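You operate a simulated robot arm through the tools that you are given. There is no shell and no other tool. Be economical: measure what you need, move in short steps, check, and stop when the job is done.

The job below is to be done with a simulated robot arm. You get a single attempt, and the scene is never put back.

## Task
Press the seal test button two times. Then take the yellow regulator and leave it on the blue book. Then take the white gauge and put it in the mesh of the parts drier. Then take the orange compass and put it on the lower shelf of the long bench. Then put the yellow ticket on the blue compass. Then put one of the white bottles from the island top on the counter end. Then take the black ring and leave it on the black gauge on the island top. Do these in the order given. Set down upright: yellow regulator, white bottle.

It is judged by the outcome, as a careful person would: the job done as asked, and still so three seconds after it is handed in. It fails if anything else is knocked over, pushed out of place, dropped, spilled or broken. A push-on lid holds only when it is set on centred and level and pressed home; a screw cap is set on level and turned clockwise until tight.

## Robot
A 7-joint arm with a two-finger parallel gripper on a trunk, on a base that drives. Base frame: it is fixed to the floor where the robot stands at the start and does not move with it; the origin is under the middle of the robot, x ahead of it, y to its left, z up; the surface under the hand at the start is at about z = 0.8. Units: m, degrees, N and s.
With the tool pointing down near the work surface it reaches from about 0.22 to 0.64 m from the robot's upright axis, wherever it stands. Its first joint turns from -166.0 to 166.0 degrees. Places, roughly: black gauge [-1, 1, 0.75]; black ring (3x4x2 cm) [-0.9, 1.5, 0.9]; blue book [-0.75, 1, 0.75]; blue compass [-1, 1.5, 0.75]; counter end [-0.5, 4.1, 0.9]; lower shelf of the long bench [-3.9, -0.1, 0.3]; mesh of the parts drier (19x15 cm) [-2.18, -1.04, 0.96]; orange compass [-1, -0.75, 0.5]; seal test button [0.4, -0.1, 0.7]; white bottle [-1.5, 1, 1]; white gauge [-1, -0.75, 0.5]; yellow regulator [-0.25, -0.5, 1]; yellow ticket [-1.25, 1, 1]. Payload 1.57 kg.
The tool frame sits at the grasp point between the pads (the TCP): z along the fingers, y along the line on which they close. The tips reach 0.03 m beyond it. Largest opening 0.08 m; finger width 0.017, thickness 0.012; the body of the gripper, 0.04 by 0.082 m, starts 0.08 m behind the TCP.
Orientation is that of the tool frame in the base frame, as [roll, pitch, yaw] about the fixed x, y, z axes, in that order (R = Rz(yaw) Ry(pitch) Rx(roll)). With the fingers straight down and closing along the base's y, the tool's x points along the base's -x, its y along +y and its z along -z.

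## Interface
- The arm moves only by the tool move_arm. Its argument "commands" is a list of rows, each a list of 3 entries, a list of its own where there are three numbers: the finger opening in m, from 0 to 0.08, then the shift along the base's x, y, z in m, then the turn, a rotation vector about the base's x, y, z in degrees. In form: [[hand, [tx, ty, tz], [ax, ay, az]], ...]. A call has 1 to 8 rows; each row shifts and turns the commanded pose from where the row before left it. Each row takes 0.2 s and may step no farther than 0.05 m and 8.6 degrees from the row before; otherwise, or with a gripper value out of range, the whole call is refused. Where a pose cannot be reached the arm comes as near as it can. A force on the tool above 40 N (or 10 N above the force at the start of the call, whichever is more), or a blocked arm, ends the call early, and 0.2 s more pass. The fingers move at their own pace (about 0.072 m/s each) and stop on an object; they squeeze with about 37 N. The grip force told is the motor's: it shows also when the fingers shut on nothing. Time passes only in rows, and 0.2 s behind the last, so rows that do not move let the fingers close. It gives the time, the measured TCP pose, the force on the tool (base axes), the opening and the grip force at its end, in the units of the frame above (readings bear some noise), with the torque about the TCP (base axes, N m) and any sound that the robot's microphone picked up.
- Cameras (640 x 400 px; columns grow to the right, rows downward): "scene" is now at [0.1846, -0.0552, 1.3621]; the picture's right is [-0.97, -0.25, 0.00], its down [-0.23, 0.87, -0.45] and it looks along [0.11, -0.43, -0.90] (base axes); focal length 214 px, centre (320, 200). "wrist" rides on the gripper at [0.072, -0.007, -0.122] in the tool frame; the picture's right is [0.09, 1.00, 0.00], its down [-0.84, 0.08, -0.54] and it looks along [-0.54, 0.05, 0.84] (tool axes); focal length 238 px, centre (320, 200). There is no depth. A picture from a camera that has moved, and an enlarged one, comes with that camera's place and axes in the base frame and with its lens. The place of the scene camera against the robot may be out by one fixed shift of up to 0.012 m in any direction.
- grab_frame(camera): a new picture of that camera. The clock stands still meanwhile.
- move_column(by): slides the trunk up (or, below 0, down) by that many m; the arm and the scene camera ride with it, the base frame stays. It gives what a move gives, with no picture.
- steer(legs): drives the robot by 1 to 6 legs, each [ahead, left, turn to the left] in m, m and degrees, along the robot's own axes; the way and the turn of a leg run together, so that a leg with both is an arc; at most 1.5 m and 180 degrees a leg. The arm and the cameras ride along, it lands a little off, and it stops where it bumps. It gives what a move gives.
- pan_tilt(pan, tilt): turns the head with the scene camera to pan (to the left, within 86 degrees either way) and tilt (down, from -29 to 69), counted from straight ahead of the robot. It gives what a move gives.
- zoom(camera, box): a new picture of the part [left, top, right, bottom] of that camera's present view, enlarged. The clock stands still meanwhile.
- finish_job(): hands the job in; it is judged then, once.

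Go step by step. Nothing tells you exact positions but the pictures and the camera data: compare them with the known pose of the tool, close in by small moves and look again before you grip or let go. The budget is 196 turns and 166 pictures, counting those below and the enlarged ones. Unless the task says otherwise, let go and move clear before handing in.

The tools are called after ">>>" as name(argument=value, ...) on one line, values as JSON. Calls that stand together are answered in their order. move_arm: Moves the arm, as the interface text tells. Its arguments: {"type":"object","properties":{"commands":{"type":"array","items":{"type":"array"}}},"required":["commands"]} The other tools are called the same way: move_column (by) slides the trunk up or down; steer (legs) drives the base; pan_tilt (pan, tilt) turns the head that bears the scene camera; grab_frame (camera) takes a picture; zoom (camera, box) takes an enlarged picture of a part of a camera's view; finish_job () hands the job in.

At the start:

```text
t: 0.0
eef_pos: [0.4027, -0.1826, 1.1636]
ee_rot: [-179.9, 0.0, -180.0]
wrist_force: [-0.2, 0.0, -0.8]
ft_torque: [0.0, 0.01, -0.01]
opening: 0.0801
finger_force: 0.0
trunk travel left (down, up): [-0.625, 0.365]
robot x, y, heading: [-0.0013, 0.0003, 0.2]
head pan, tilt: [-75.4, 63.6]
```

scene: 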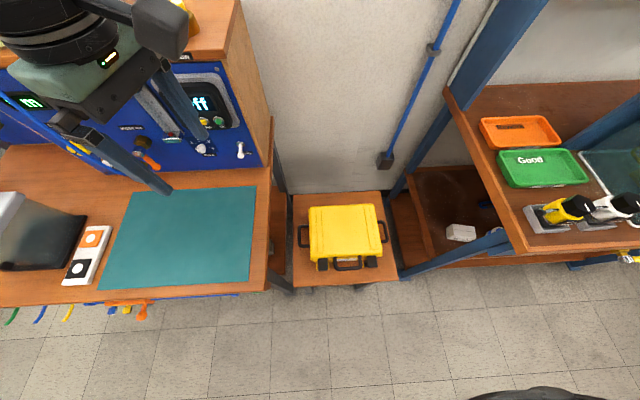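
wrist: 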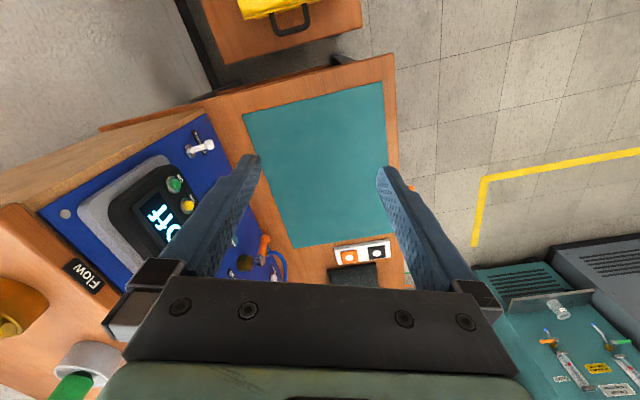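

I see a bench with panel to the robot's right, and a small box with an orange and a black button, probably the seal test button. I'll look closer and survey the room.

>>> zoom(camera="scene", box=[0, 180, 160, 320])

>>> zoom(camera="scene", box=[0, 0, 280, 180])

>>> zoom(camera="wrist", box=[240, 200, 440, 300])

>>> pan_tilt(pan=0, tilt=40)

>>> grab_frame(camera="scene")

```text
2.86 times, centred on (80, 250) of scene
camera zoom: at [0.1846, -0.0552, 1.3621], right [-0.97, -0.25, 0.0], down [-0.23, 0.87, -0.45], along [0.11, -0.43, -0.9], focal length 613 px, centre (1006, 57)
```

zoom: 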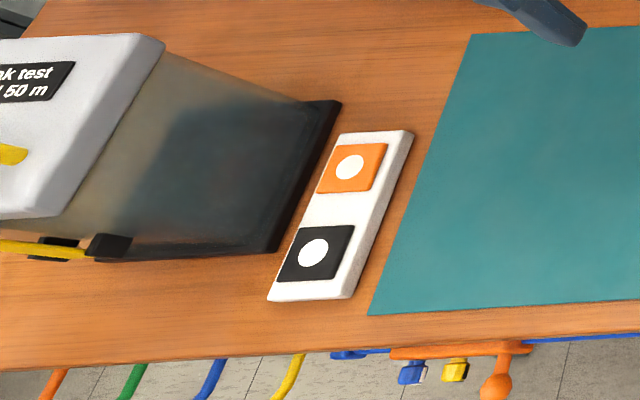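

```text
2.22 times, centred on (140, 90) of scene
camera zoom: at [0.1846, -0.0552, 1.3621], right [-0.97, -0.25, 0.0], down [-0.23, 0.87, -0.45], along [0.11, -0.43, -0.9], focal length 477 px, centre (720, 444)
```

zoom: 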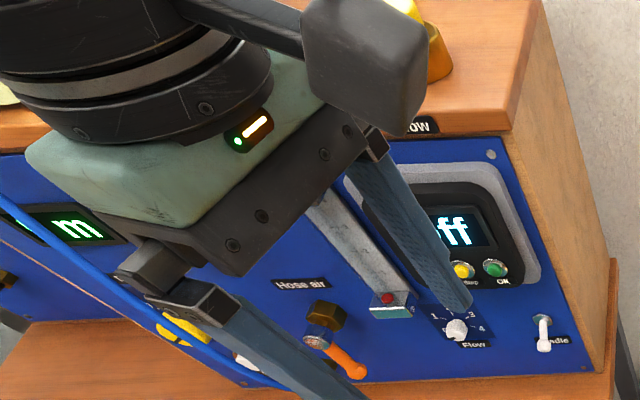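

```text
3.20 times, centred on (340, 250) of wrist
camera zoom: at [0.3304, -0.1889, 1.2852], right [-0.09, 1.0, 0.0], down [0.84, 0.08, 0.54], along [0.54, 0.05, -0.84], focal length 763 px, centre (256, 40)
```

zoom: 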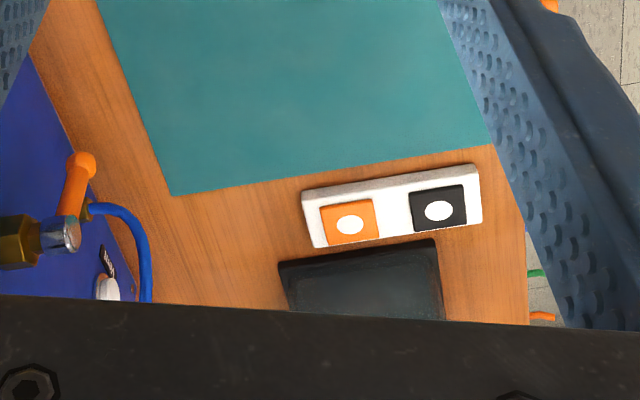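

```text
t: 1.5
eef_pos: [0.4025, -0.1821, 1.1635]
ee_rot: [-180.0, 0.0, -180.0]
wrist_force: [-0.6, -0.2, -0.5]
ft_torque: [0.0, -0.03, 0.0]
opening: 0.08
finger_force: 0.1
trunk travel left (down, up): [-0.625, 0.365]
robot x, y, heading: [0.0011, 0.0045, 0.1]
head pan, tilt: [0.0, 40.0]
```

```text
160 pictures are left
camera scene: at [0.2538, 0.0051, 1.3929], right [0.0, -1.0, 0.0], down [-0.64, 0.0, -0.77], along [0.77, 0.0, -0.64], focal length 214 px, centre (320, 200)
```

scene: 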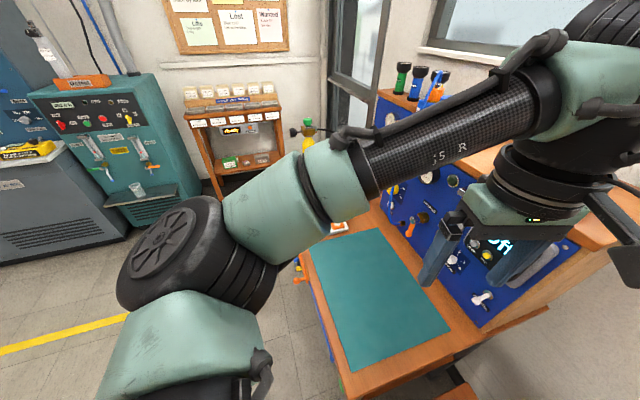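

The button box lies at about (0.8, 0) rather than (0.4, -0.1); there is other stuff at the bench's front edge. I'll look around in all directions.

>>> zoom(camera="scene", box=[260, 200, 420, 300])

>>> pan_tilt(pan=80, tilt=20)

>>> grab_frame(camera="scene")

>>> pan_tilt(pan=-85, tilt=30)

>>> grab_frame(camera="scene")

```text
4.00 times, centred on (340, 250) of scene
camera zoom: at [0.2538, 0.0051, 1.3929], right [0.0, -1.0, 0.0], down [-0.64, 0.0, -0.77], along [0.77, 0.0, -0.64], focal length 858 px, centre (240, 0)
```

zoom: 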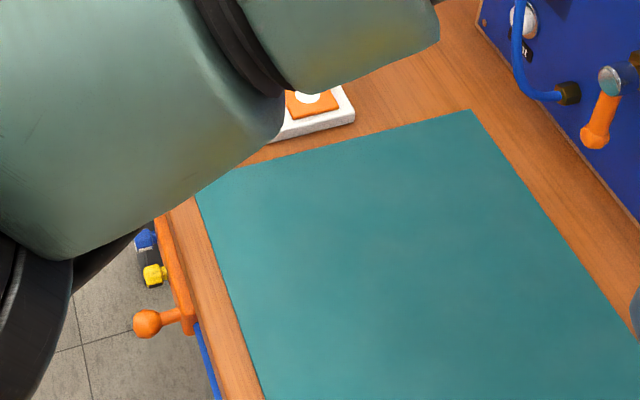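

```text
t: 3.0
eef_pos: [0.4018, -0.1818, 1.1645]
ee_rot: [179.9, -0.1, -179.9]
wrist_force: [0.4, 0.8, 0.8]
ft_torque: [0.01, -0.01, 0.01]
opening: 0.0799
finger_force: 0.0
trunk travel left (down, up): [-0.625, 0.365]
robot x, y, heading: [-0.003, 0.0009, 0.3]
head pan, tilt: [80.0, 20.0]
```

```text
158 pictures are left
camera scene: at [0.1851, 0.0969, 1.4243], right [0.98, -0.17, 0.0], down [-0.06, -0.34, -0.94], along [0.16, 0.93, -0.34], focal length 214 px, centre (320, 200)
```

scene: 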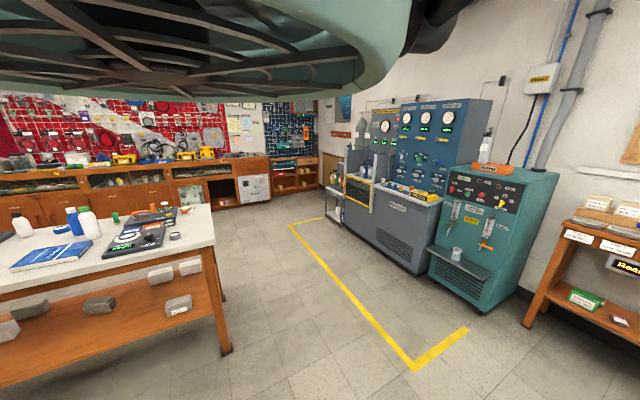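

```text
t: 5.5
eef_pos: [0.4025, -0.1824, 1.1652]
ee_rot: [180.0, 0.1, 179.9]
wrist_force: [0.3, 0.2, 0.0]
ft_torque: [0.06, 0.0, 0.02]
opening: 0.0801
finger_force: 0.1
trunk travel left (down, up): [-0.625, 0.365]
robot x, y, heading: [-0.0003, 0.0019, 0.1]
head pan, tilt: [-85.0, 30.0]
```

```text
157 pictures are left
camera scene: at [0.1767, -0.0849, 1.4083], right [-1.0, -0.09, 0.0], down [-0.04, 0.5, -0.87], along [0.08, -0.86, -0.5], focal length 214 px, centre (320, 200)
```

scene: 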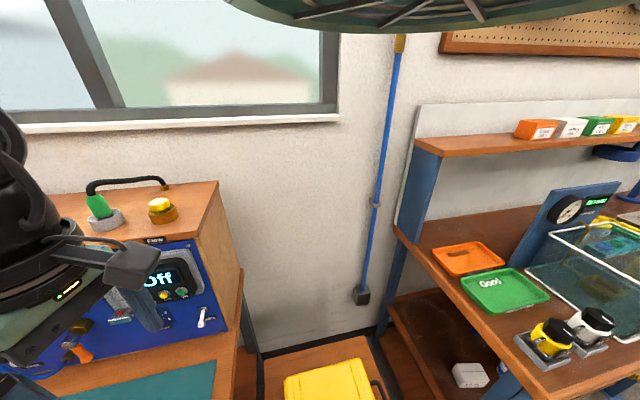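

The yellow regulator seems to be the yellow-and-black item on a stand at about (-0.26, -0.36). The seal test button should be at the front edge of the near bench, so I'll back off to the left to see that front.

>>> steer(legs=[[0, 0.6, 0]])

>>> pan_tilt(pan=-60, tilt=40)

>>> grab_frame(camera="scene")

```text
t: 8.9
eef_pos: [0.4019, 0.4237, 1.1645]
ee_rot: [-180.0, -0.1, 179.8]
wrist_force: [0.8, -0.5, -0.7]
ft_torque: [-0.01, -0.01, 0.01]
opening: 0.08
finger_force: 0.0
trunk travel left (down, up): [-0.625, 0.365]
robot x, y, heading: [-0.0011, 0.6032, -0.4]
head pan, tilt: [-85.0, 30.0]
```

```text
t: 9.8
eef_pos: [0.4019, 0.4235, 1.1645]
ee_rot: [180.0, 0.0, 179.8]
wrist_force: [-0.1, -0.2, -0.5]
ft_torque: [0.03, -0.06, 0.02]
opening: 0.08
finger_force: 0.1
trunk travel left (down, up): [-0.625, 0.365]
robot x, y, heading: [0.0017, 0.6054, -0.5]
head pan, tilt: [-60.0, 40.0]
```

```text
156 pictures are left
camera scene: at [0.2119, 0.5373, 1.3929], right [-0.87, -0.5, 0.0], down [-0.32, 0.56, -0.77], along [0.38, -0.67, -0.64], focal length 214 px, centre (320, 200)
```

scene: 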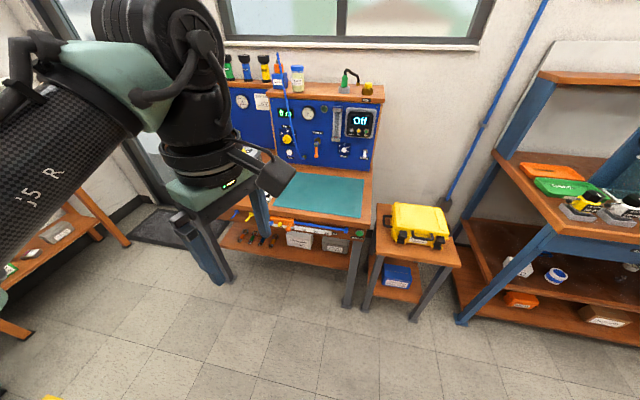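

>>> zoom(camera="scene", box=[220, 50, 400, 160])

>>> zoom(camera="scene", box=[220, 150, 400, 270])

>>> zoom(camera="scene", box=[440, 150, 640, 340])

```text
3.56 times, centred on (310, 105) of scene
camera zoom: at [0.2119, 0.5373, 1.3929], right [-0.87, -0.5, 0.0], down [-0.32, 0.56, -0.77], along [0.38, -0.67, -0.64], focal length 763 px, centre (356, 538)
```

zoom: 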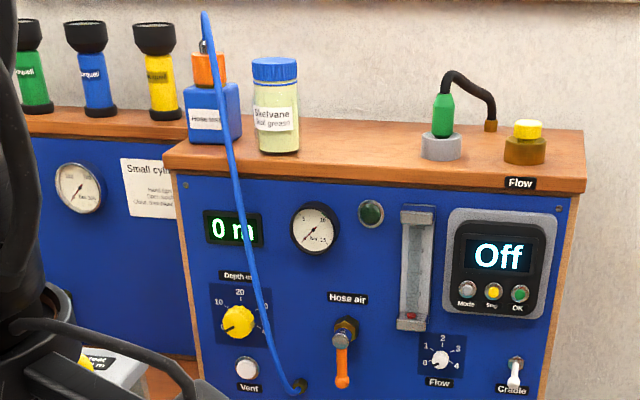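

```text
3.33 times, centred on (310, 210) of scene
camera zoom: at [0.2119, 0.5373, 1.3929], right [-0.87, -0.5, 0.0], down [-0.32, 0.56, -0.77], along [0.38, -0.67, -0.64], focal length 715 px, centre (353, 167)
```

zoom: 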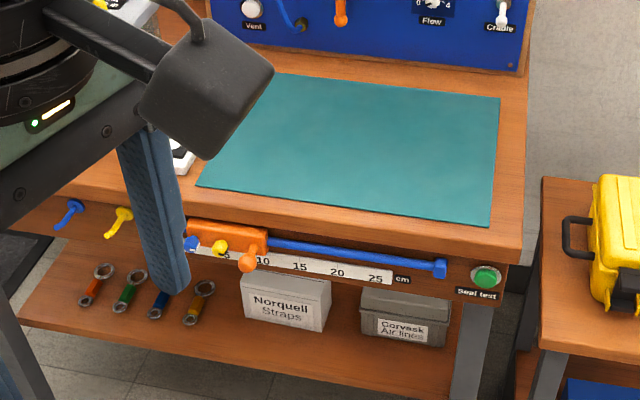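

```text
2.11 times, centred on (540, 245) of scene
camera zoom: at [0.2119, 0.5373, 1.3929], right [-0.87, -0.5, 0.0], down [-0.32, 0.56, -0.77], along [0.38, -0.67, -0.64], focal length 452 px, centre (-143, 105)
```

zoom: 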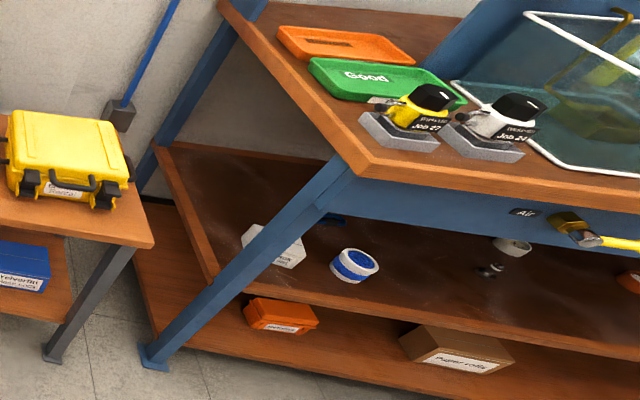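

The green "Seal test" button is on the front apron of the near bench, at about (0.37, -0.08, 0.70), with its face turned about 109° in yaw. I'll face it square on.

>>> steer(legs=[[0.14, -0.02, 0], [0, 0, -70.5]])

>>> pan_tilt(pan=0, tilt=45)

>>> grab_frame(camera="scene")

>>> grab_frame(camera="wrist")

```text
t: 14.2
eef_pos: [0.1068, 0.1472, 1.1632]
ee_rot: [-180.0, 0.1, 109.7]
wrist_force: [0.4, 0.1, 0.5]
ft_torque: [-0.02, 0.01, 0.0]
opening: 0.0797
finger_force: 0.1
trunk travel left (down, up): [-0.625, 0.365]
robot x, y, heading: [0.144, 0.5828, -70.2]
head pan, tilt: [-60.0, 40.0]
```

```text
t: 15.5
eef_pos: [0.1068, 0.1459, 1.1644]
ee_rot: [180.0, 0.0, 109.7]
wrist_force: [0.2, -0.3, 0.3]
ft_torque: [0.02, -0.03, 0.0]
opening: 0.0801
finger_force: 0.0
trunk travel left (down, up): [-0.625, 0.365]
robot x, y, heading: [0.1396, 0.5866, -70.5]
head pan, tilt: [0.0, 45.0]
```

```text
152 pictures are left
camera scene: at [0.2254, 0.3548, 1.3856], right [-0.94, -0.34, 0.0], down [-0.24, 0.67, -0.71], along [0.24, -0.67, -0.71], focal length 214 px, centre (320, 200)
```

scene: 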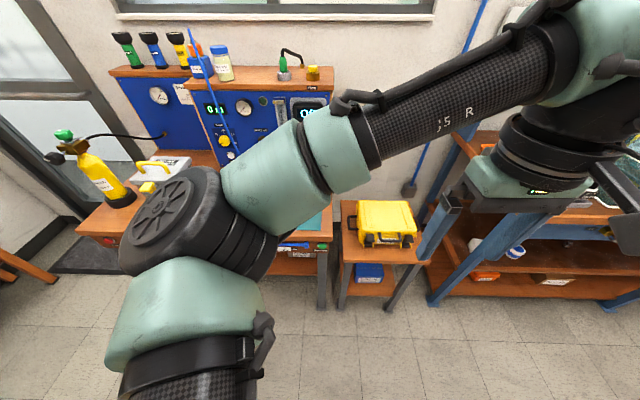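

```text
151 pictures are left
camera wrist: at [0.0756, 0.2116, 1.2851], right [0.91, 0.42, 0.0], down [0.35, -0.76, 0.54], along [0.23, -0.49, -0.84], focal length 238 px, centre (320, 200)
```

wrist: 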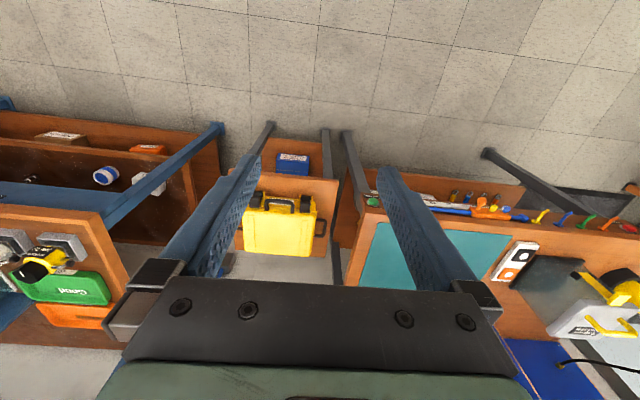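

The tool lines up with the bench normal. I'll rotate the hand to horizontal at height, with fingers closed, then lower the trunk.

>>> move_arm(commands=[[0, [0.018, -0.009, 0], [-7.74, -2.67, 0]], [0, [0.018, -0.009, 0], [-7.74, -2.67, 0]], [0, [0.018, -0.009, 0], [-7.74, -2.67, 0]], [0, [0.018, -0.009, 0], [-7.74, -2.67, 0]], [0, [0.018, -0.009, 0], [-7.74, -2.67, 0]], [0, [0.018, -0.009, 0], [-7.74, -2.67, 0]], [0, [0.018, -0.009, 0], [-7.74, -2.67, 0]], [0, [0.018, -0.009, 0], [-7.74, -2.67, 0]]])

>>> move_arm(commands=[[0, [0.018, -0.009, 0], [-7.74, -2.67, 0]], [0, [0.018, -0.009, 0], [-7.74, -2.67, 0]], [0, [0.018, -0.009, 0], [-7.74, -2.67, 0]]])

>>> move_column(by=-0.44)

>>> grab_frame(camera="wrist")

>>> grab_frame(camera="scene")

```text
t: 17.3
eef_pos: [0.2503, 0.074, 1.1651]
ee_rot: [-178.7, 65.6, 110.5]
wrist_force: [0.6, 0.1, 0.2]
ft_torque: [-0.04, 0.03, 0.0]
opening: 0.0002
finger_force: 20.9
trunk travel left (down, up): [-0.625, 0.365]
robot x, y, heading: [0.1391, 0.5839, -70.3]
head pan, tilt: [0.0, 45.0]
```

```text
t: 18.1
eef_pos: [0.3039, 0.0483, 1.1646]
ee_rot: [-77.0, 89.4, -147.9]
wrist_force: [0.3, -0.1, 0.2]
ft_torque: [-0.01, 0.01, 0.0]
opening: 0.0
finger_force: 21.4
trunk travel left (down, up): [-0.625, 0.365]
robot x, y, heading: [0.1427, 0.5807, -70.7]
head pan, tilt: [0.0, 45.0]
```

```text
refused: -0.44 is not a number from -0.4 to 0.4
```

```text
150 pictures are left
camera wrist: at [0.2576, 0.1601, 1.0916], right [0.94, 0.33, -0.1], down [-0.1, 0.54, 0.83], along [0.33, -0.77, 0.54], focal length 238 px, centre (320, 200)
```

wrist: 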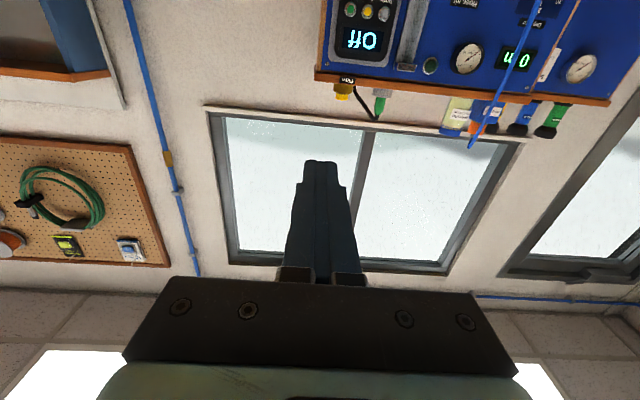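

```text
149 pictures are left
camera scene: at [0.2253, 0.3548, 1.3857], right [-0.94, -0.34, 0.0], down [-0.24, 0.67, -0.71], along [0.24, -0.67, -0.71], focal length 214 px, centre (320, 200)
```

scene: 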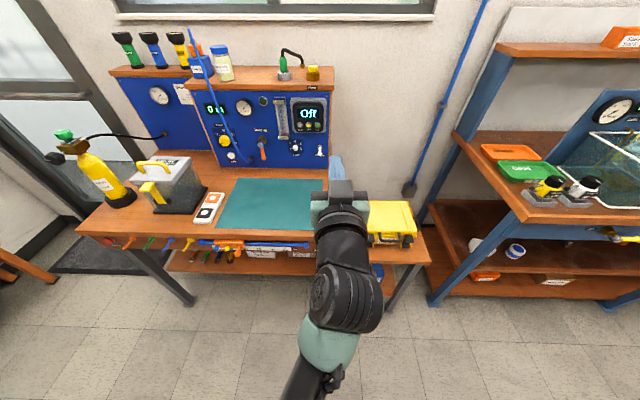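

>>> move_column(by=-0.4)

>>> grab_frame(camera="wrist")

>>> grab_frame(camera="scene")

```text
t: 22.0
eef_pos: [0.3046, 0.0474, 0.7649]
ee_rot: [-84.8, 89.3, -155.9]
wrist_force: [0.1, 0.1, 0.1]
ft_torque: [0.02, 0.0, -0.02]
opening: 0.0004
finger_force: 21.6
trunk travel left (down, up): [-0.225, 0.765]
robot x, y, heading: [0.1401, 0.5853, -70.3]
head pan, tilt: [0.0, 45.0]
```

```text
148 pictures are left
camera wrist: at [0.2576, 0.1603, 0.6919], right [0.94, 0.32, -0.1], down [-0.09, 0.54, 0.84], along [0.33, -0.78, 0.54], focal length 238 px, centre (320, 200)
```

wrist: 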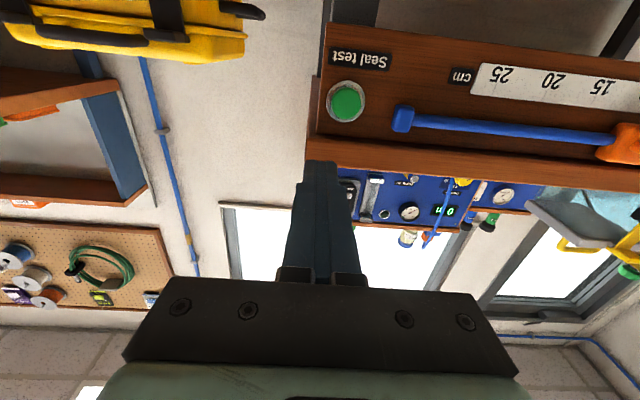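

```text
147 pictures are left
camera scene: at [0.2255, 0.3549, 0.9857], right [-0.94, -0.34, 0.0], down [-0.24, 0.67, -0.71], along [0.24, -0.67, -0.71], focal length 214 px, centre (320, 200)
```

scene: 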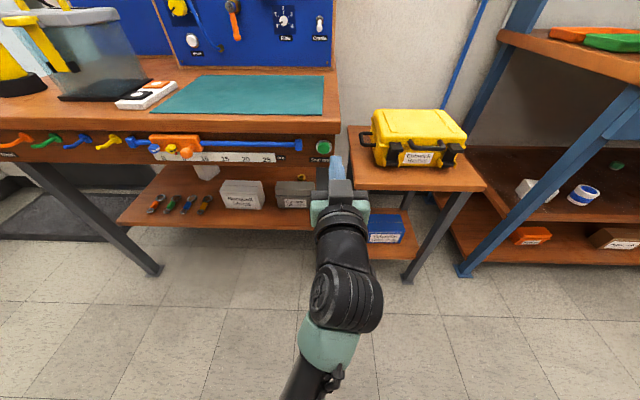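

Triangulating both views puts the button at about (0.36, -0.046, 0.731). I'll align and come up close.

>>> move_arm(commands=[[0, [0.02, 0.007, -0.034], [0, 0, 0]], [0, [0.0165, -0.047, 0], [0, 0, 0]], [0, [0, 0, 0], [0, 0, 0]]])

>>> grab_frame(camera="wrist")

>>> zoom(camera="scene", box=[260, 110, 400, 230])

```text
t: 22.8
eef_pos: [0.3403, 0.0085, 0.7281]
ee_rot: [-85.6, 89.4, -156.6]
wrist_force: [-0.1, 0.1, 0.0]
ft_torque: [0.0, -0.01, -0.03]
opening: 0.0
finger_force: 21.1
trunk travel left (down, up): [-0.225, 0.765]
robot x, y, heading: [0.1442, 0.5859, -70.2]
head pan, tilt: [0.0, 45.0]
```

```text
146 pictures are left
camera wrist: at [0.293, 0.1202, 0.6558], right [0.94, 0.32, -0.1], down [-0.09, 0.54, 0.84], along [0.33, -0.78, 0.54], focal length 238 px, centre (320, 200)
```

wrist: 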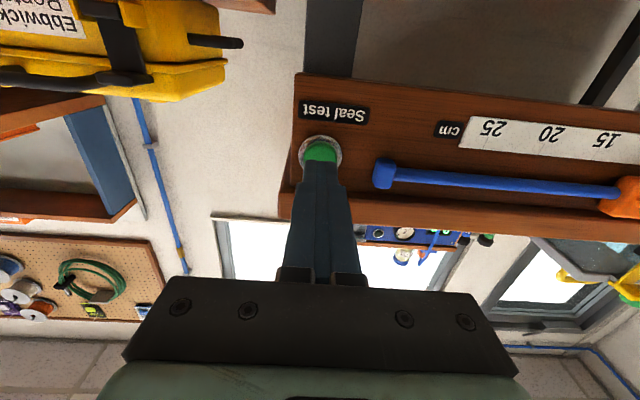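

```text
3.33 times, centred on (330, 170) of scene
camera zoom: at [0.2255, 0.3548, 0.9856], right [-0.94, -0.34, 0.0], down [-0.24, 0.67, -0.71], along [0.24, -0.67, -0.71], focal length 715 px, centre (287, 300)
```

zoom: 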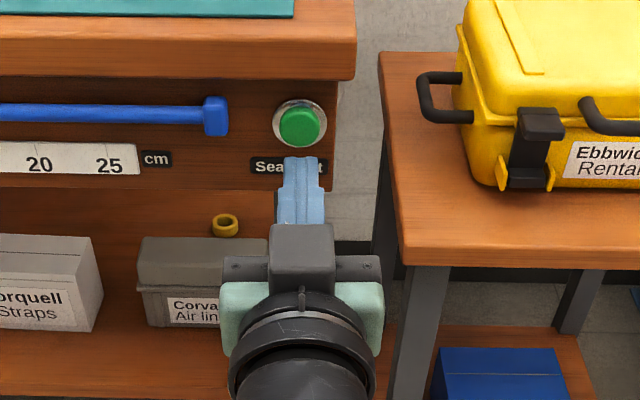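

Aligned with the button to within a few millimetres. I'll press slowly and listen.

>>> move_arm(commands=[[0, [0.0066, -0.0189, 0], [0, 0, 0]], [0, [0.0017, -0.0047, 0], [0, 0, 0]], [0, [0.001, -0.0028, 0], [0, 0, 0]]])

```text
t: 23.6
eef_pos: [0.3499, -0.0196, 0.7293]
ee_rot: [-82.1, 89.4, -153.2]
wrist_force: [0.9, 0.0, 0.0]
ft_torque: [0.0, -0.06, 0.0]
opening: 0.0003
finger_force: 21.4
trunk travel left (down, up): [-0.225, 0.765]
robot x, y, heading: [0.1427, 0.5884, -70.4]
head pan, tilt: [0.0, 45.0]
```

>>> move_arm(commands=[[0, [0.001, -0.0028, 0], [0, 0, 0]], [0, [0.001, -0.0028, 0], [0, 0, 0]]])

>>> zoom(camera="wrist", box=[240, 80, 440, 205])

```text
t: 24.2
eef_pos: [0.3525, -0.0249, 0.7299]
ee_rot: [-85.0, 89.3, -156.0]
wrist_force: [-1.7, 3.5, -1.5]
ft_torque: [0.05, 0.04, -0.03]
opening: 0.0001
finger_force: 21.2
trunk travel left (down, up): [-0.225, 0.765]
robot x, y, heading: [0.1434, 0.5894, -70.2]
head pan, tilt: [0.0, 45.0]
heard: click
```

```text
3.20 times, centred on (340, 142) of wrist
camera zoom: at [0.3055, 0.0879, 0.6571], right [0.94, 0.32, -0.1], down [-0.09, 0.54, 0.84], along [0.33, -0.78, 0.54], focal length 763 px, centre (256, 384)
```

zoom: 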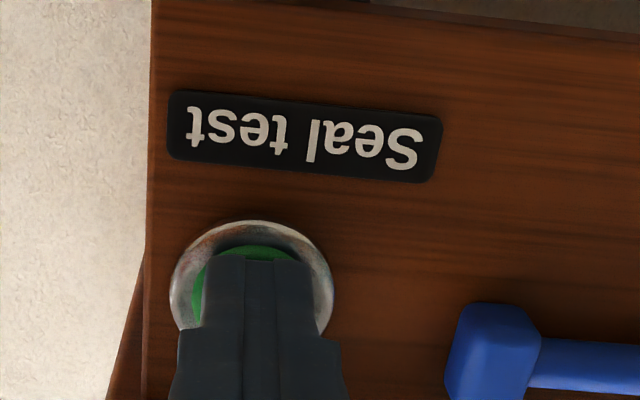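

One click heard. I'll retract fully, then press again by the same travel.

>>> move_arm(commands=[[0, [-0.005, 0.0142, 0], [0, 0, 0]], [0, [0, 0, 0], [0, 0, 0]]])

>>> move_arm(commands=[[0, [0.003, -0.0085, 0], [0, 0, 0]], [0, [0.001, -0.0028, 0], [0, 0, 0]], [0, [0.001, -0.0029, 0], [0, 0, 0]]])

```text
t: 24.8
eef_pos: [0.3468, -0.0108, 0.7303]
ee_rot: [-85.0, 89.3, -155.9]
wrist_force: [0.1, 0.4, 0.7]
ft_torque: [0.02, -0.01, -0.01]
opening: 0.0001
finger_force: 21.3
trunk travel left (down, up): [-0.225, 0.765]
robot x, y, heading: [0.1423, 0.5873, -70.4]
head pan, tilt: [0.0, 45.0]
```

```text
t: 25.6
eef_pos: [0.3526, -0.0241, 0.7314]
ee_rot: [-83.6, 89.3, -154.6]
wrist_force: [-1.7, 2.7, -0.6]
ft_torque: [-0.01, -0.03, -0.02]
opening: 0.0
finger_force: 21.6
trunk travel left (down, up): [-0.225, 0.765]
robot x, y, heading: [0.1415, 0.5901, -70.2]
head pan, tilt: [0.0, 45.0]
heard: click
```

Two clicks, so the button is done. I'll retract, raise the trunk, turn the hand back down, and drive in front of the yellow regulator.

>>> move_arm(commands=[[0, [-0.016, 0.045, 0], [0, 0, 0]], [0, [-0.016, 0.045, 0], [0, 0, 0]], [0, [-0.01, 0.03, 0], [0, 0, 0]]])

>>> move_column(by=0.4)

>>> move_arm(commands=[[0, [0, 0, 0.01], [7.74, 2.67, 0]], [0, [0, 0, 0.01], [7.74, 2.67, 0]], [0, [0, 0, 0.01], [7.74, 2.67, 0]], [0, [0, 0, 0.01], [7.74, 2.67, 0]], [0, [0, 0, 0.01], [7.74, 2.67, 0]], [0, [0, 0, 0.01], [7.74, 2.67, 0]], [0, [0, 0, 0.01], [7.74, 2.67, 0]], [0, [0, 0, 0.01], [7.74, 2.67, 0]]])

>>> move_arm(commands=[[0.08, [0, 0, 0.01], [7.74, 2.67, 0]], [0.08, [0, 0, 0.01], [7.74, 2.67, 0]], [0.08, [0, 0, 0.01], [7.74, 2.67, 0]]])

>>> steer(legs=[[0, -0.68, 0], [0.15, 0, 0]])

>>> grab_frame(camera="scene")

>>> grab_frame(camera="wrist")

```text
t: 26.4
eef_pos: [0.3094, 0.0957, 0.7302]
ee_rot: [-83.7, 89.3, -154.7]
wrist_force: [-0.3, 0.5, -0.5]
ft_torque: [0.05, 0.03, 0.02]
opening: 0.0001
finger_force: 21.2
trunk travel left (down, up): [-0.225, 0.765]
robot x, y, heading: [0.1418, 0.5862, -70.0]
head pan, tilt: [0.0, 45.0]
```

```text
t: 30.2
eef_pos: [0.31, 0.0962, 1.1296]
ee_rot: [-84.6, 89.4, -155.6]
wrist_force: [0.1, 0.0, -0.2]
ft_torque: [-0.02, -0.02, -0.03]
opening: 0.0
finger_force: 21.4
trunk travel left (down, up): [-0.625, 0.365]
robot x, y, heading: [0.1394, 0.586, -70.5]
head pan, tilt: [0.0, 45.0]
```

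```text
t: 32.0
eef_pos: [0.3106, 0.0945, 1.2104]
ee_rot: [-179.7, 24.4, 109.8]
wrist_force: [0.2, 0.3, 0.0]
ft_torque: [-0.03, -0.01, -0.01]
opening: 0.0
finger_force: 21.3
trunk travel left (down, up): [-0.625, 0.365]
robot x, y, heading: [0.1417, 0.5858, -70.2]
head pan, tilt: [0.0, 45.0]
```

```text
t: 32.8
eef_pos: [0.3095, 0.0961, 1.2402]
ee_rot: [-179.9, -0.1, 109.7]
wrist_force: [0.7, 0.2, 0.0]
ft_torque: [0.0, -0.03, -0.01]
opening: 0.0799
finger_force: 0.1
trunk travel left (down, up): [-0.625, 0.365]
robot x, y, heading: [0.1416, 0.586, -70.3]
head pan, tilt: [0.0, 45.0]
```

```text
t: 37.5
eef_pos: [-0.2753, -0.276, 1.2381]
ee_rot: [-179.9, -0.1, 109.8]
wrist_force: [0.7, -0.5, -0.2]
ft_torque: [0.02, 0.0, 0.02]
opening: 0.0804
finger_force: 0.1
trunk travel left (down, up): [-0.625, 0.365]
robot x, y, heading: [-0.4493, 0.2178, -69.9]
head pan, tilt: [0.0, 45.0]
```

```text
143 pictures are left
camera scene: at [-0.3613, -0.0157, 1.3855], right [-0.94, -0.34, 0.0], down [-0.24, 0.67, -0.71], along [0.24, -0.66, -0.71], focal length 214 px, centre (320, 200)
```

scene: 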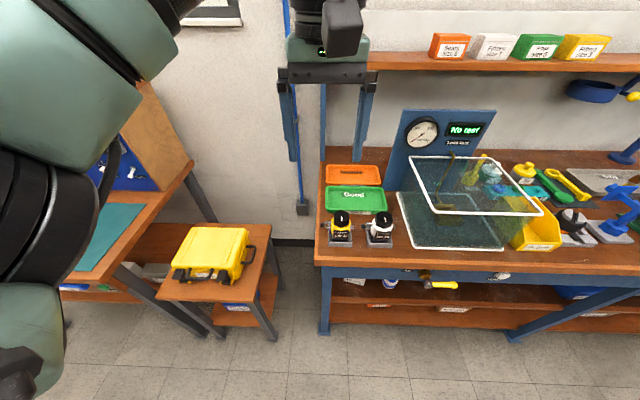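

```text
142 pictures are left
camera wrist: at [-0.3064, -0.2097, 1.3601], right [0.9, 0.43, 0.0], down [0.36, -0.76, 0.54], along [0.23, -0.49, -0.84], focal length 238 px, centre (320, 200)
```

wrist: 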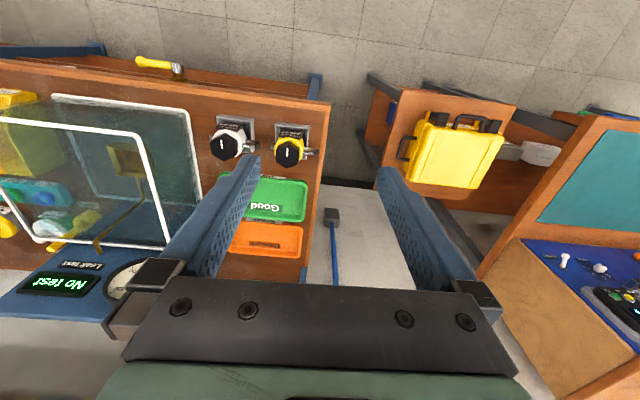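

>>> zoom(camera="wrist", box=[190, 95, 340, 190])

>>> zoom(camera="scene", box=[310, 190, 420, 265])

>>> zoom(camera="scene", box=[310, 250, 640, 350])

```text
4.21 times, centred on (265, 142) of wrist
camera zoom: at [-0.3064, -0.2097, 1.3601], right [0.9, 0.43, 0.0], down [0.36, -0.76, 0.54], along [0.23, -0.49, -0.84], focal length 1004 px, centre (552, 442)
```

zoom: 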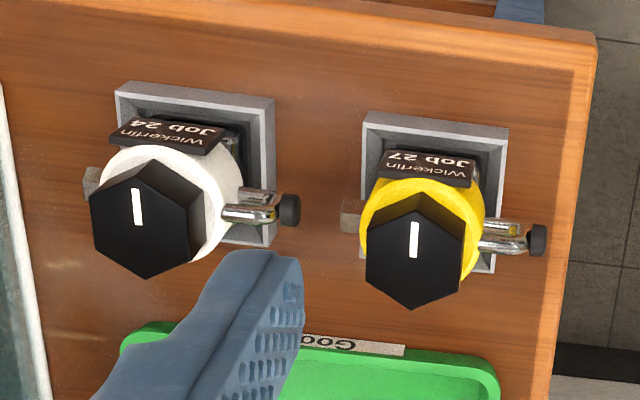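

```text
5.33 times, centred on (365, 228) of scene
camera zoom: at [-0.3613, -0.0157, 1.3855], right [-0.94, -0.34, 0.0], down [-0.24, 0.67, -0.71], along [0.24, -0.66, -0.71], focal length 1144 px, centre (80, 53)
```

zoom: 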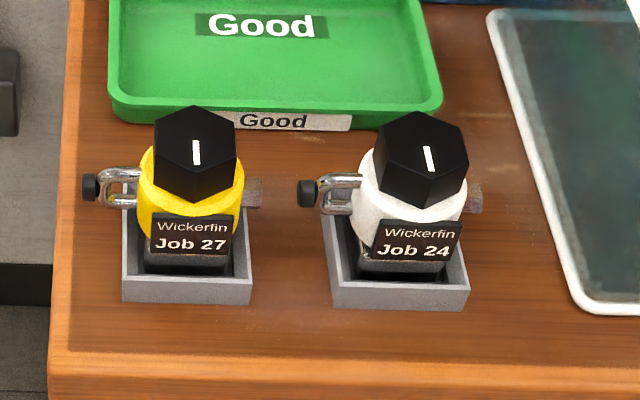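

```text
1.94 times, centred on (475, 300) of scene
camera zoom: at [-0.3613, -0.0157, 1.3855], right [-0.94, -0.34, 0.0], down [-0.24, 0.67, -0.71], along [0.24, -0.66, -0.71], focal length 416 px, centre (19, 6)
```

zoom: 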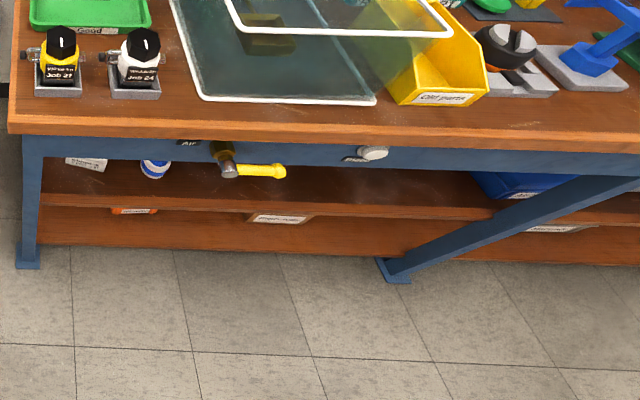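

The regulator sits upright in a grey tray; its black hex knob's flats face left and right, matching the fingers, with knob top at about (-0.29, -0.383, 0.949). I'll go above it and look again.

>>> move_arm(commands=[[0.08, [-0.007, -0.047, -0.01], [0, 0, 0]], [0.08, [-0.008, -0.047, -0.01], [0, 0, 0]], [0.08, [0, -0.013, -0.045], [0, 0, 0]], [0.08, [0, 0, -0.05], [0, 0, 0]], [0.08, [0, 0, -0.05], [0, 0, 0]], [0.08, [0, 0, -0.02], [0, 0, 0]]])

>>> grab_frame(camera="wrist")

>>> zoom(camera="scene", box=[280, 150, 420, 265])

```text
t: 38.9
eef_pos: [-0.2927, -0.3819, 1.0538]
ee_rot: [-180.0, 0.0, 109.9]
wrist_force: [-0.3, 0.4, 0.1]
ft_torque: [0.01, 0.05, 0.0]
opening: 0.0796
finger_force: 0.1
trunk travel left (down, up): [-0.625, 0.365]
robot x, y, heading: [-0.4475, 0.2163, -70.1]
head pan, tilt: [0.0, 45.0]
```

```text
138 pictures are left
camera wrist: at [-0.3233, -0.3167, 1.1745], right [0.9, 0.43, 0.0], down [0.36, -0.76, 0.54], along [0.23, -0.49, -0.84], focal length 238 px, centre (320, 200)
```

wrist: 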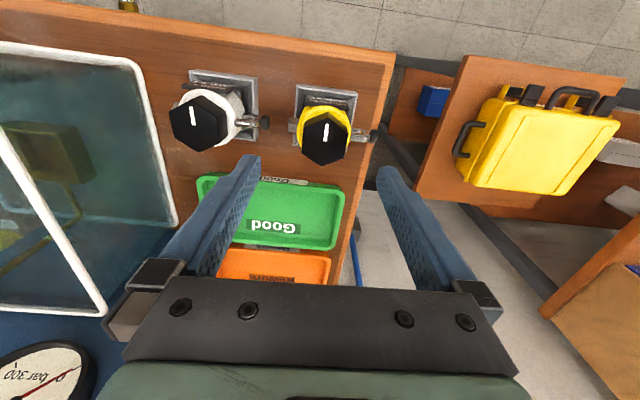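

```text
3.48 times, centred on (350, 208) of scene
camera zoom: at [-0.3616, -0.015, 1.3857], right [-0.94, -0.34, 0.0], down [-0.24, 0.66, -0.71], along [0.24, -0.66, -0.71], focal length 746 px, centre (216, 174)
```

zoom: 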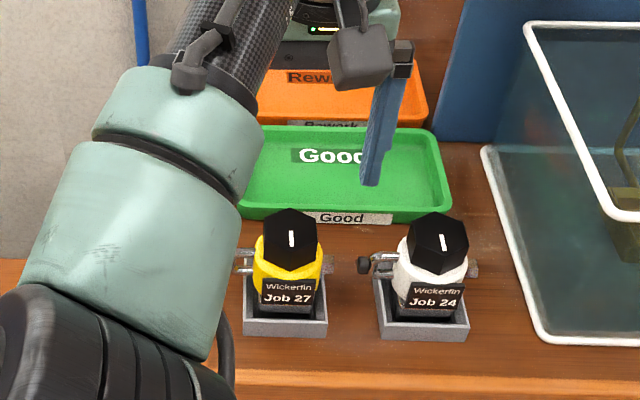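

Consistent. I'll descend so the tips reach just above the yellow body, beside the knob.

>>> move_arm(commands=[[0.08, [0.003, 0, -0.05], [0, 0, 0]], [0.08, [0, 0, -0.04], [0, 0, 0]], [0.08, [0, 0, -0.008], [0, 0, 0]], [0.08, [0, 0, 0], [0, 0, 0]]])

>>> grab_frame(camera="wrist")

>>> zoom(camera="scene", box=[280, 150, 420, 265])

```text
t: 39.6
eef_pos: [-0.2776, -0.3813, 0.9763]
ee_rot: [179.1, 1.2, 110.7]
wrist_force: [6.5, 14.5, 23.1]
ft_torque: [0.92, -1.02, 0.32]
opening: 0.0799
finger_force: 0.1
trunk travel left (down, up): [-0.625, 0.365]
robot x, y, heading: [-0.4471, 0.2132, -69.9]
head pan, tilt: [0.0, 45.0]
stopped in row 3: the force on the tool passed its limit at 44 N (the readings are from after the stop); the commanded pose is now the measured one
```

```text
136 pictures are left
camera wrist: at [-0.312, -0.3148, 1.0946], right [0.9, 0.44, 0.01], down [0.36, -0.75, 0.56], along [0.25, -0.5, -0.83], focal length 238 px, centre (320, 200)
```

wrist: 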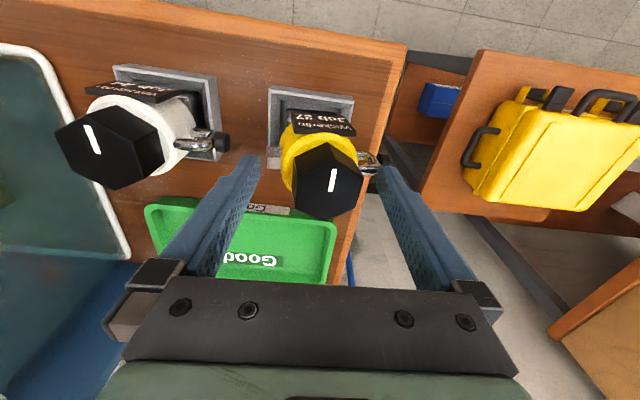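

```text
3.48 times, centred on (350, 208) of scene
camera zoom: at [-0.3609, -0.0134, 1.3862], right [-0.94, -0.34, 0.0], down [-0.24, 0.66, -0.71], along [0.24, -0.67, -0.71], focal length 746 px, centre (216, 174)
```

zoom: 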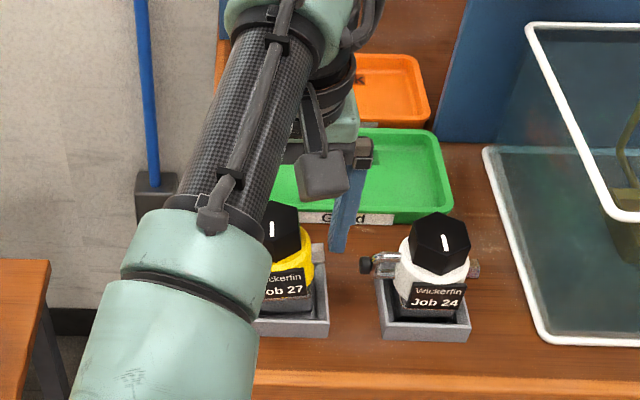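

The right fingertip came down on the regulator's yoke, which sticks up further than I judged. I'll back straight up and check the state.

>>> move_arm(commands=[[0.08, [0, 0, 0.03], [0, 0, 0]], [0.08, [0, 0, 0.05], [0, 0, 0]], [0.08, [0, 0, 0.05], [0, 0, 0]]])

>>> zoom(camera="scene", box=[300, 180, 420, 265])

>>> zoom(camera="wrist", box=[160, 60, 420, 220])

```text
t: 40.5
eef_pos: [-0.2831, -0.3805, 1.0991]
ee_rot: [179.5, 1.0, 110.3]
wrist_force: [-0.2, -0.1, 0.0]
ft_torque: [-0.04, 0.01, -0.02]
opening: 0.0799
finger_force: 0.0
trunk travel left (down, up): [-0.625, 0.365]
robot x, y, heading: [-0.4468, 0.2119, -70.2]
head pan, tilt: [0.0, 45.0]
```

```text
4.71 times, centred on (360, 222) of scene
camera zoom: at [-0.3613, -0.0146, 1.3856], right [-0.94, -0.34, 0.0], down [-0.24, 0.66, -0.71], along [0.24, -0.66, -0.71], focal length 1009 px, centre (132, 94)
```

zoom: 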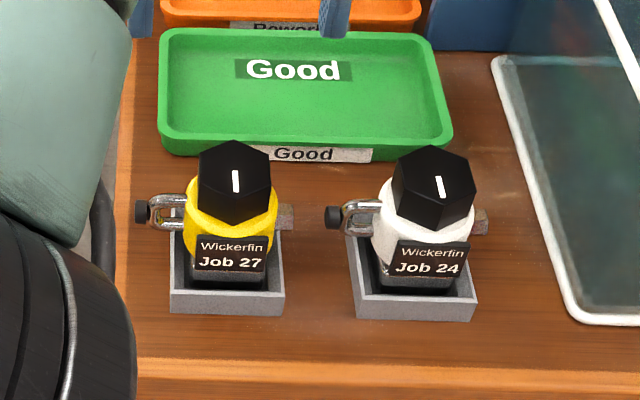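

```text
2.46 times, centred on (290, 140) of wrist
camera zoom: at [-0.3149, -0.3146, 1.2194], right [0.9, 0.43, 0.01], down [0.36, -0.75, 0.56], along [0.25, -0.5, -0.83], focal length 587 px, centre (394, 348)
```

zoom: 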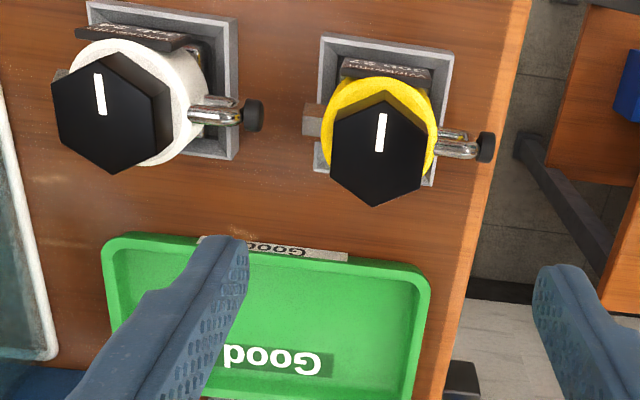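

The regulator rocked back upright in its tray, unharmed. I'll turn the hand by 60° to grip another pair of hex flats, clear of the yoke and the tag.

>>> move_arm(commands=[[0.08, [-0.005, -0.0045, 0], [0.77, 0.82, 0]], [0.08, [0, 0, 0], [0, 0, -8.57]], [0.08, [0, 0, 0], [0, 0, -8.57]], [0.08, [0, 0, 0], [0, 0, -8.57]], [0.08, [0, 0, 0], [0, 0, -8.57]], [0.08, [0, 0, 0], [0, 0, -8.57]], [0.08, [0, 0, 0], [0, 0, -8.57]], [0.08, [0, 0, 0], [0, 0, -8.57]]])

>>> grab_frame(camera="wrist")

>>> grab_frame(camera="scene")

```text
t: 42.2
eef_pos: [-0.2882, -0.3867, 1.0999]
ee_rot: [-179.8, 0.2, 50.2]
wrist_force: [0.8, -0.6, 0.1]
ft_torque: [0.0, -0.01, 0.01]
opening: 0.08
finger_force: 0.0
trunk travel left (down, up): [-0.625, 0.365]
robot x, y, heading: [-0.4468, 0.2169, -69.7]
head pan, tilt: [0.0, 45.0]
```

```text
132 pictures are left
camera wrist: at [-0.2461, -0.3279, 1.2217], right [0.82, -0.57, 0.0], down [-0.48, -0.69, 0.54], along [-0.31, -0.45, -0.84], focal length 238 px, centre (320, 200)
```

wrist: 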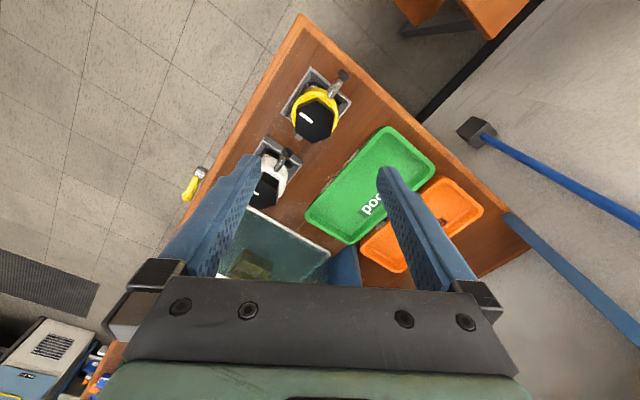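

```text
131 pictures are left
camera scene: at [-0.3611, -0.0148, 1.3856], right [-0.94, -0.34, 0.0], down [-0.24, 0.66, -0.71], along [0.24, -0.66, -0.71], focal length 214 px, centre (320, 200)
```

scene: 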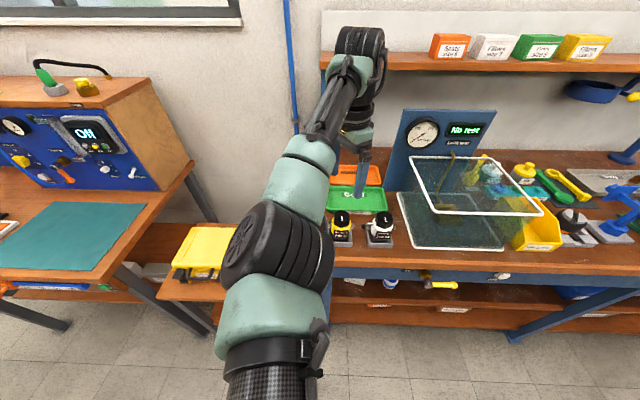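

>>> move_arm(commands=[[0.062, [0, 0.001, -0.05], [0, 0, 0]], [0.062, [0, 0, -0.05], [0, 0, 0]], [0.062, [0, 0, -0.03], [0, 0, 0]], [0.062, [0, 0, -0.012], [0, 0, 0]], [0.062, [0, 0, 0], [0, 0, 0]]])

>>> zoom(camera="scene", box=[300, 160, 420, 255])

>>> zoom(camera="wrist", box=[200, 60, 440, 220])

```text
t: 43.1
eef_pos: [-0.2834, -0.3907, 0.9803]
ee_rot: [179.5, 0.5, 50.2]
wrist_force: [2.2, 9.9, 18.4]
ft_torque: [0.88, 0.34, -0.32]
opening: 0.0665
finger_force: 3.0
trunk travel left (down, up): [-0.625, 0.365]
robot x, y, heading: [-0.4471, 0.2167, -70.0]
head pan, tilt: [0.0, 45.0]
stopped in row 4: the force on the tool passed its limit at 48 N (the readings are from after the stop); the commanded pose is now the measured one
```

```text
4.21 times, centred on (360, 208) of scene
camera zoom: at [-0.361, -0.0137, 1.386], right [-0.94, -0.34, 0.0], down [-0.24, 0.66, -0.71], along [0.24, -0.67, -0.71], focal length 903 px, centre (152, 168)
```

zoom: 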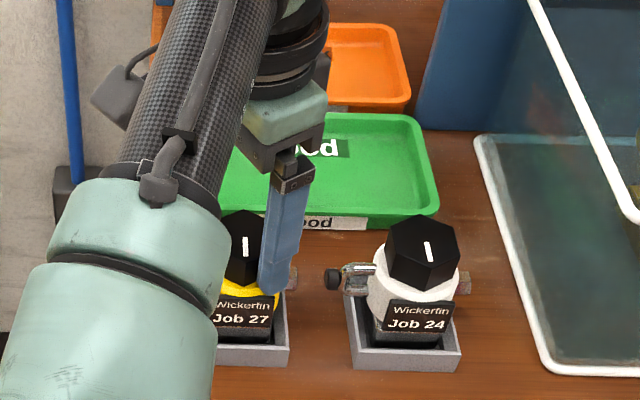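

```text
2.50 times, centred on (320, 140) of wrist
camera zoom: at [-0.2414, -0.3282, 1.1012], right [0.82, -0.57, 0.01], down [-0.48, -0.69, 0.55], along [-0.31, -0.46, -0.84], focal length 596 px, centre (320, 350)
```

zoom: 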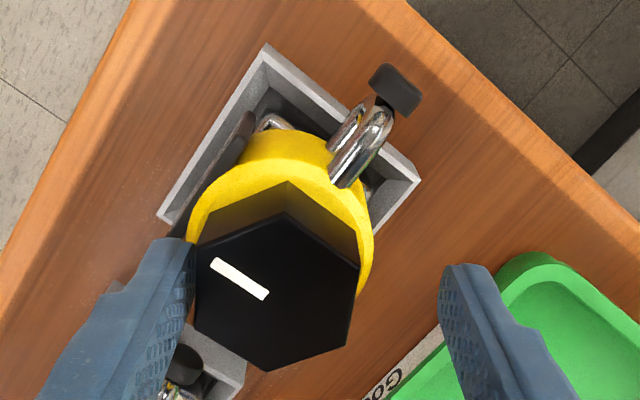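

Comparing two wrist views alone puts the knob top at (-0.288, -0.380, 0.963): the head camera is slightly off and the yellow shoulder is higher than thought. I'll lift, recentre and check.

>>> move_arm(commands=[[0.07, [0, 0, 0.04], [0, 0, 0]], [0.07, [-0.0046, 0.0105, 0.03], [0.7, 0.06, 0]], [0.07, [0, 0, 0], [0, 0, 0]]])

>>> grab_frame(camera="wrist")

```text
t: 43.9
eef_pos: [-0.289, -0.3804, 1.0476]
ee_rot: [-179.9, 0.1, 50.2]
wrist_force: [0.6, -0.7, -0.2]
ft_torque: [0.0, -0.02, 0.02]
opening: 0.0699
finger_force: 0.1
trunk travel left (down, up): [-0.625, 0.365]
robot x, y, heading: [-0.4434, 0.2163, -70.1]
head pan, tilt: [0.0, 45.0]
```

```text
128 pictures are left
camera wrist: at [-0.2481, -0.3206, 1.1687], right [0.82, -0.57, 0.0], down [-0.48, -0.69, 0.54], along [-0.31, -0.45, -0.84], focal length 238 px, centre (320, 200)
```

wrist: 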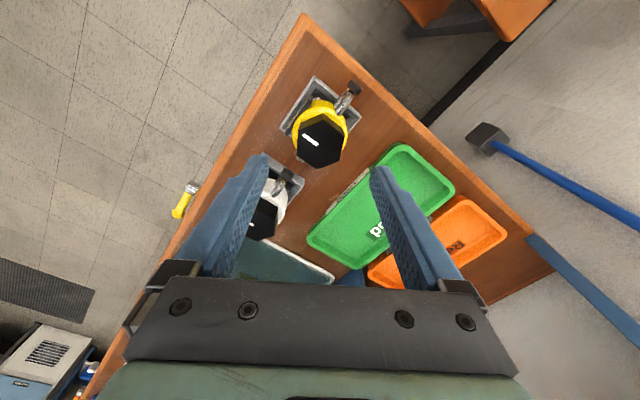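

>>> move_arm(commands=[[0.07, [0, 0.001, -0.04], [0, 0, 0]], [0.07, [0, 0, -0.03], [0, 0, 0]], [0.07, [0, 0, -0.01], [0, 0, 0]], [0.07, [0, 0, 0], [0, 0, 0]]])

>>> zoom(camera="wrist", box=[200, 60, 440, 220])

```text
t: 44.9
eef_pos: [-0.2895, -0.3809, 0.9672]
ee_rot: [-180.0, 0.1, 50.2]
wrist_force: [0.2, 0.2, 1.3]
ft_torque: [-0.01, 0.0, 0.01]
opening: 0.0699
finger_force: 0.0
trunk travel left (down, up): [-0.625, 0.365]
robot x, y, heading: [-0.4459, 0.219, -70.0]
head pan, tilt: [0.0, 45.0]
```

```text
2.50 times, centred on (320, 140) of wrist
camera zoom: at [-0.2477, -0.3207, 1.0882], right [0.82, -0.57, 0.0], down [-0.48, -0.69, 0.54], along [-0.31, -0.45, -0.84], focal length 596 px, centre (320, 350)
```

zoom: 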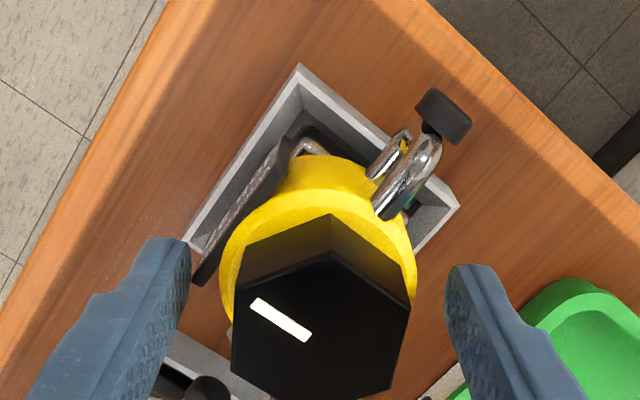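

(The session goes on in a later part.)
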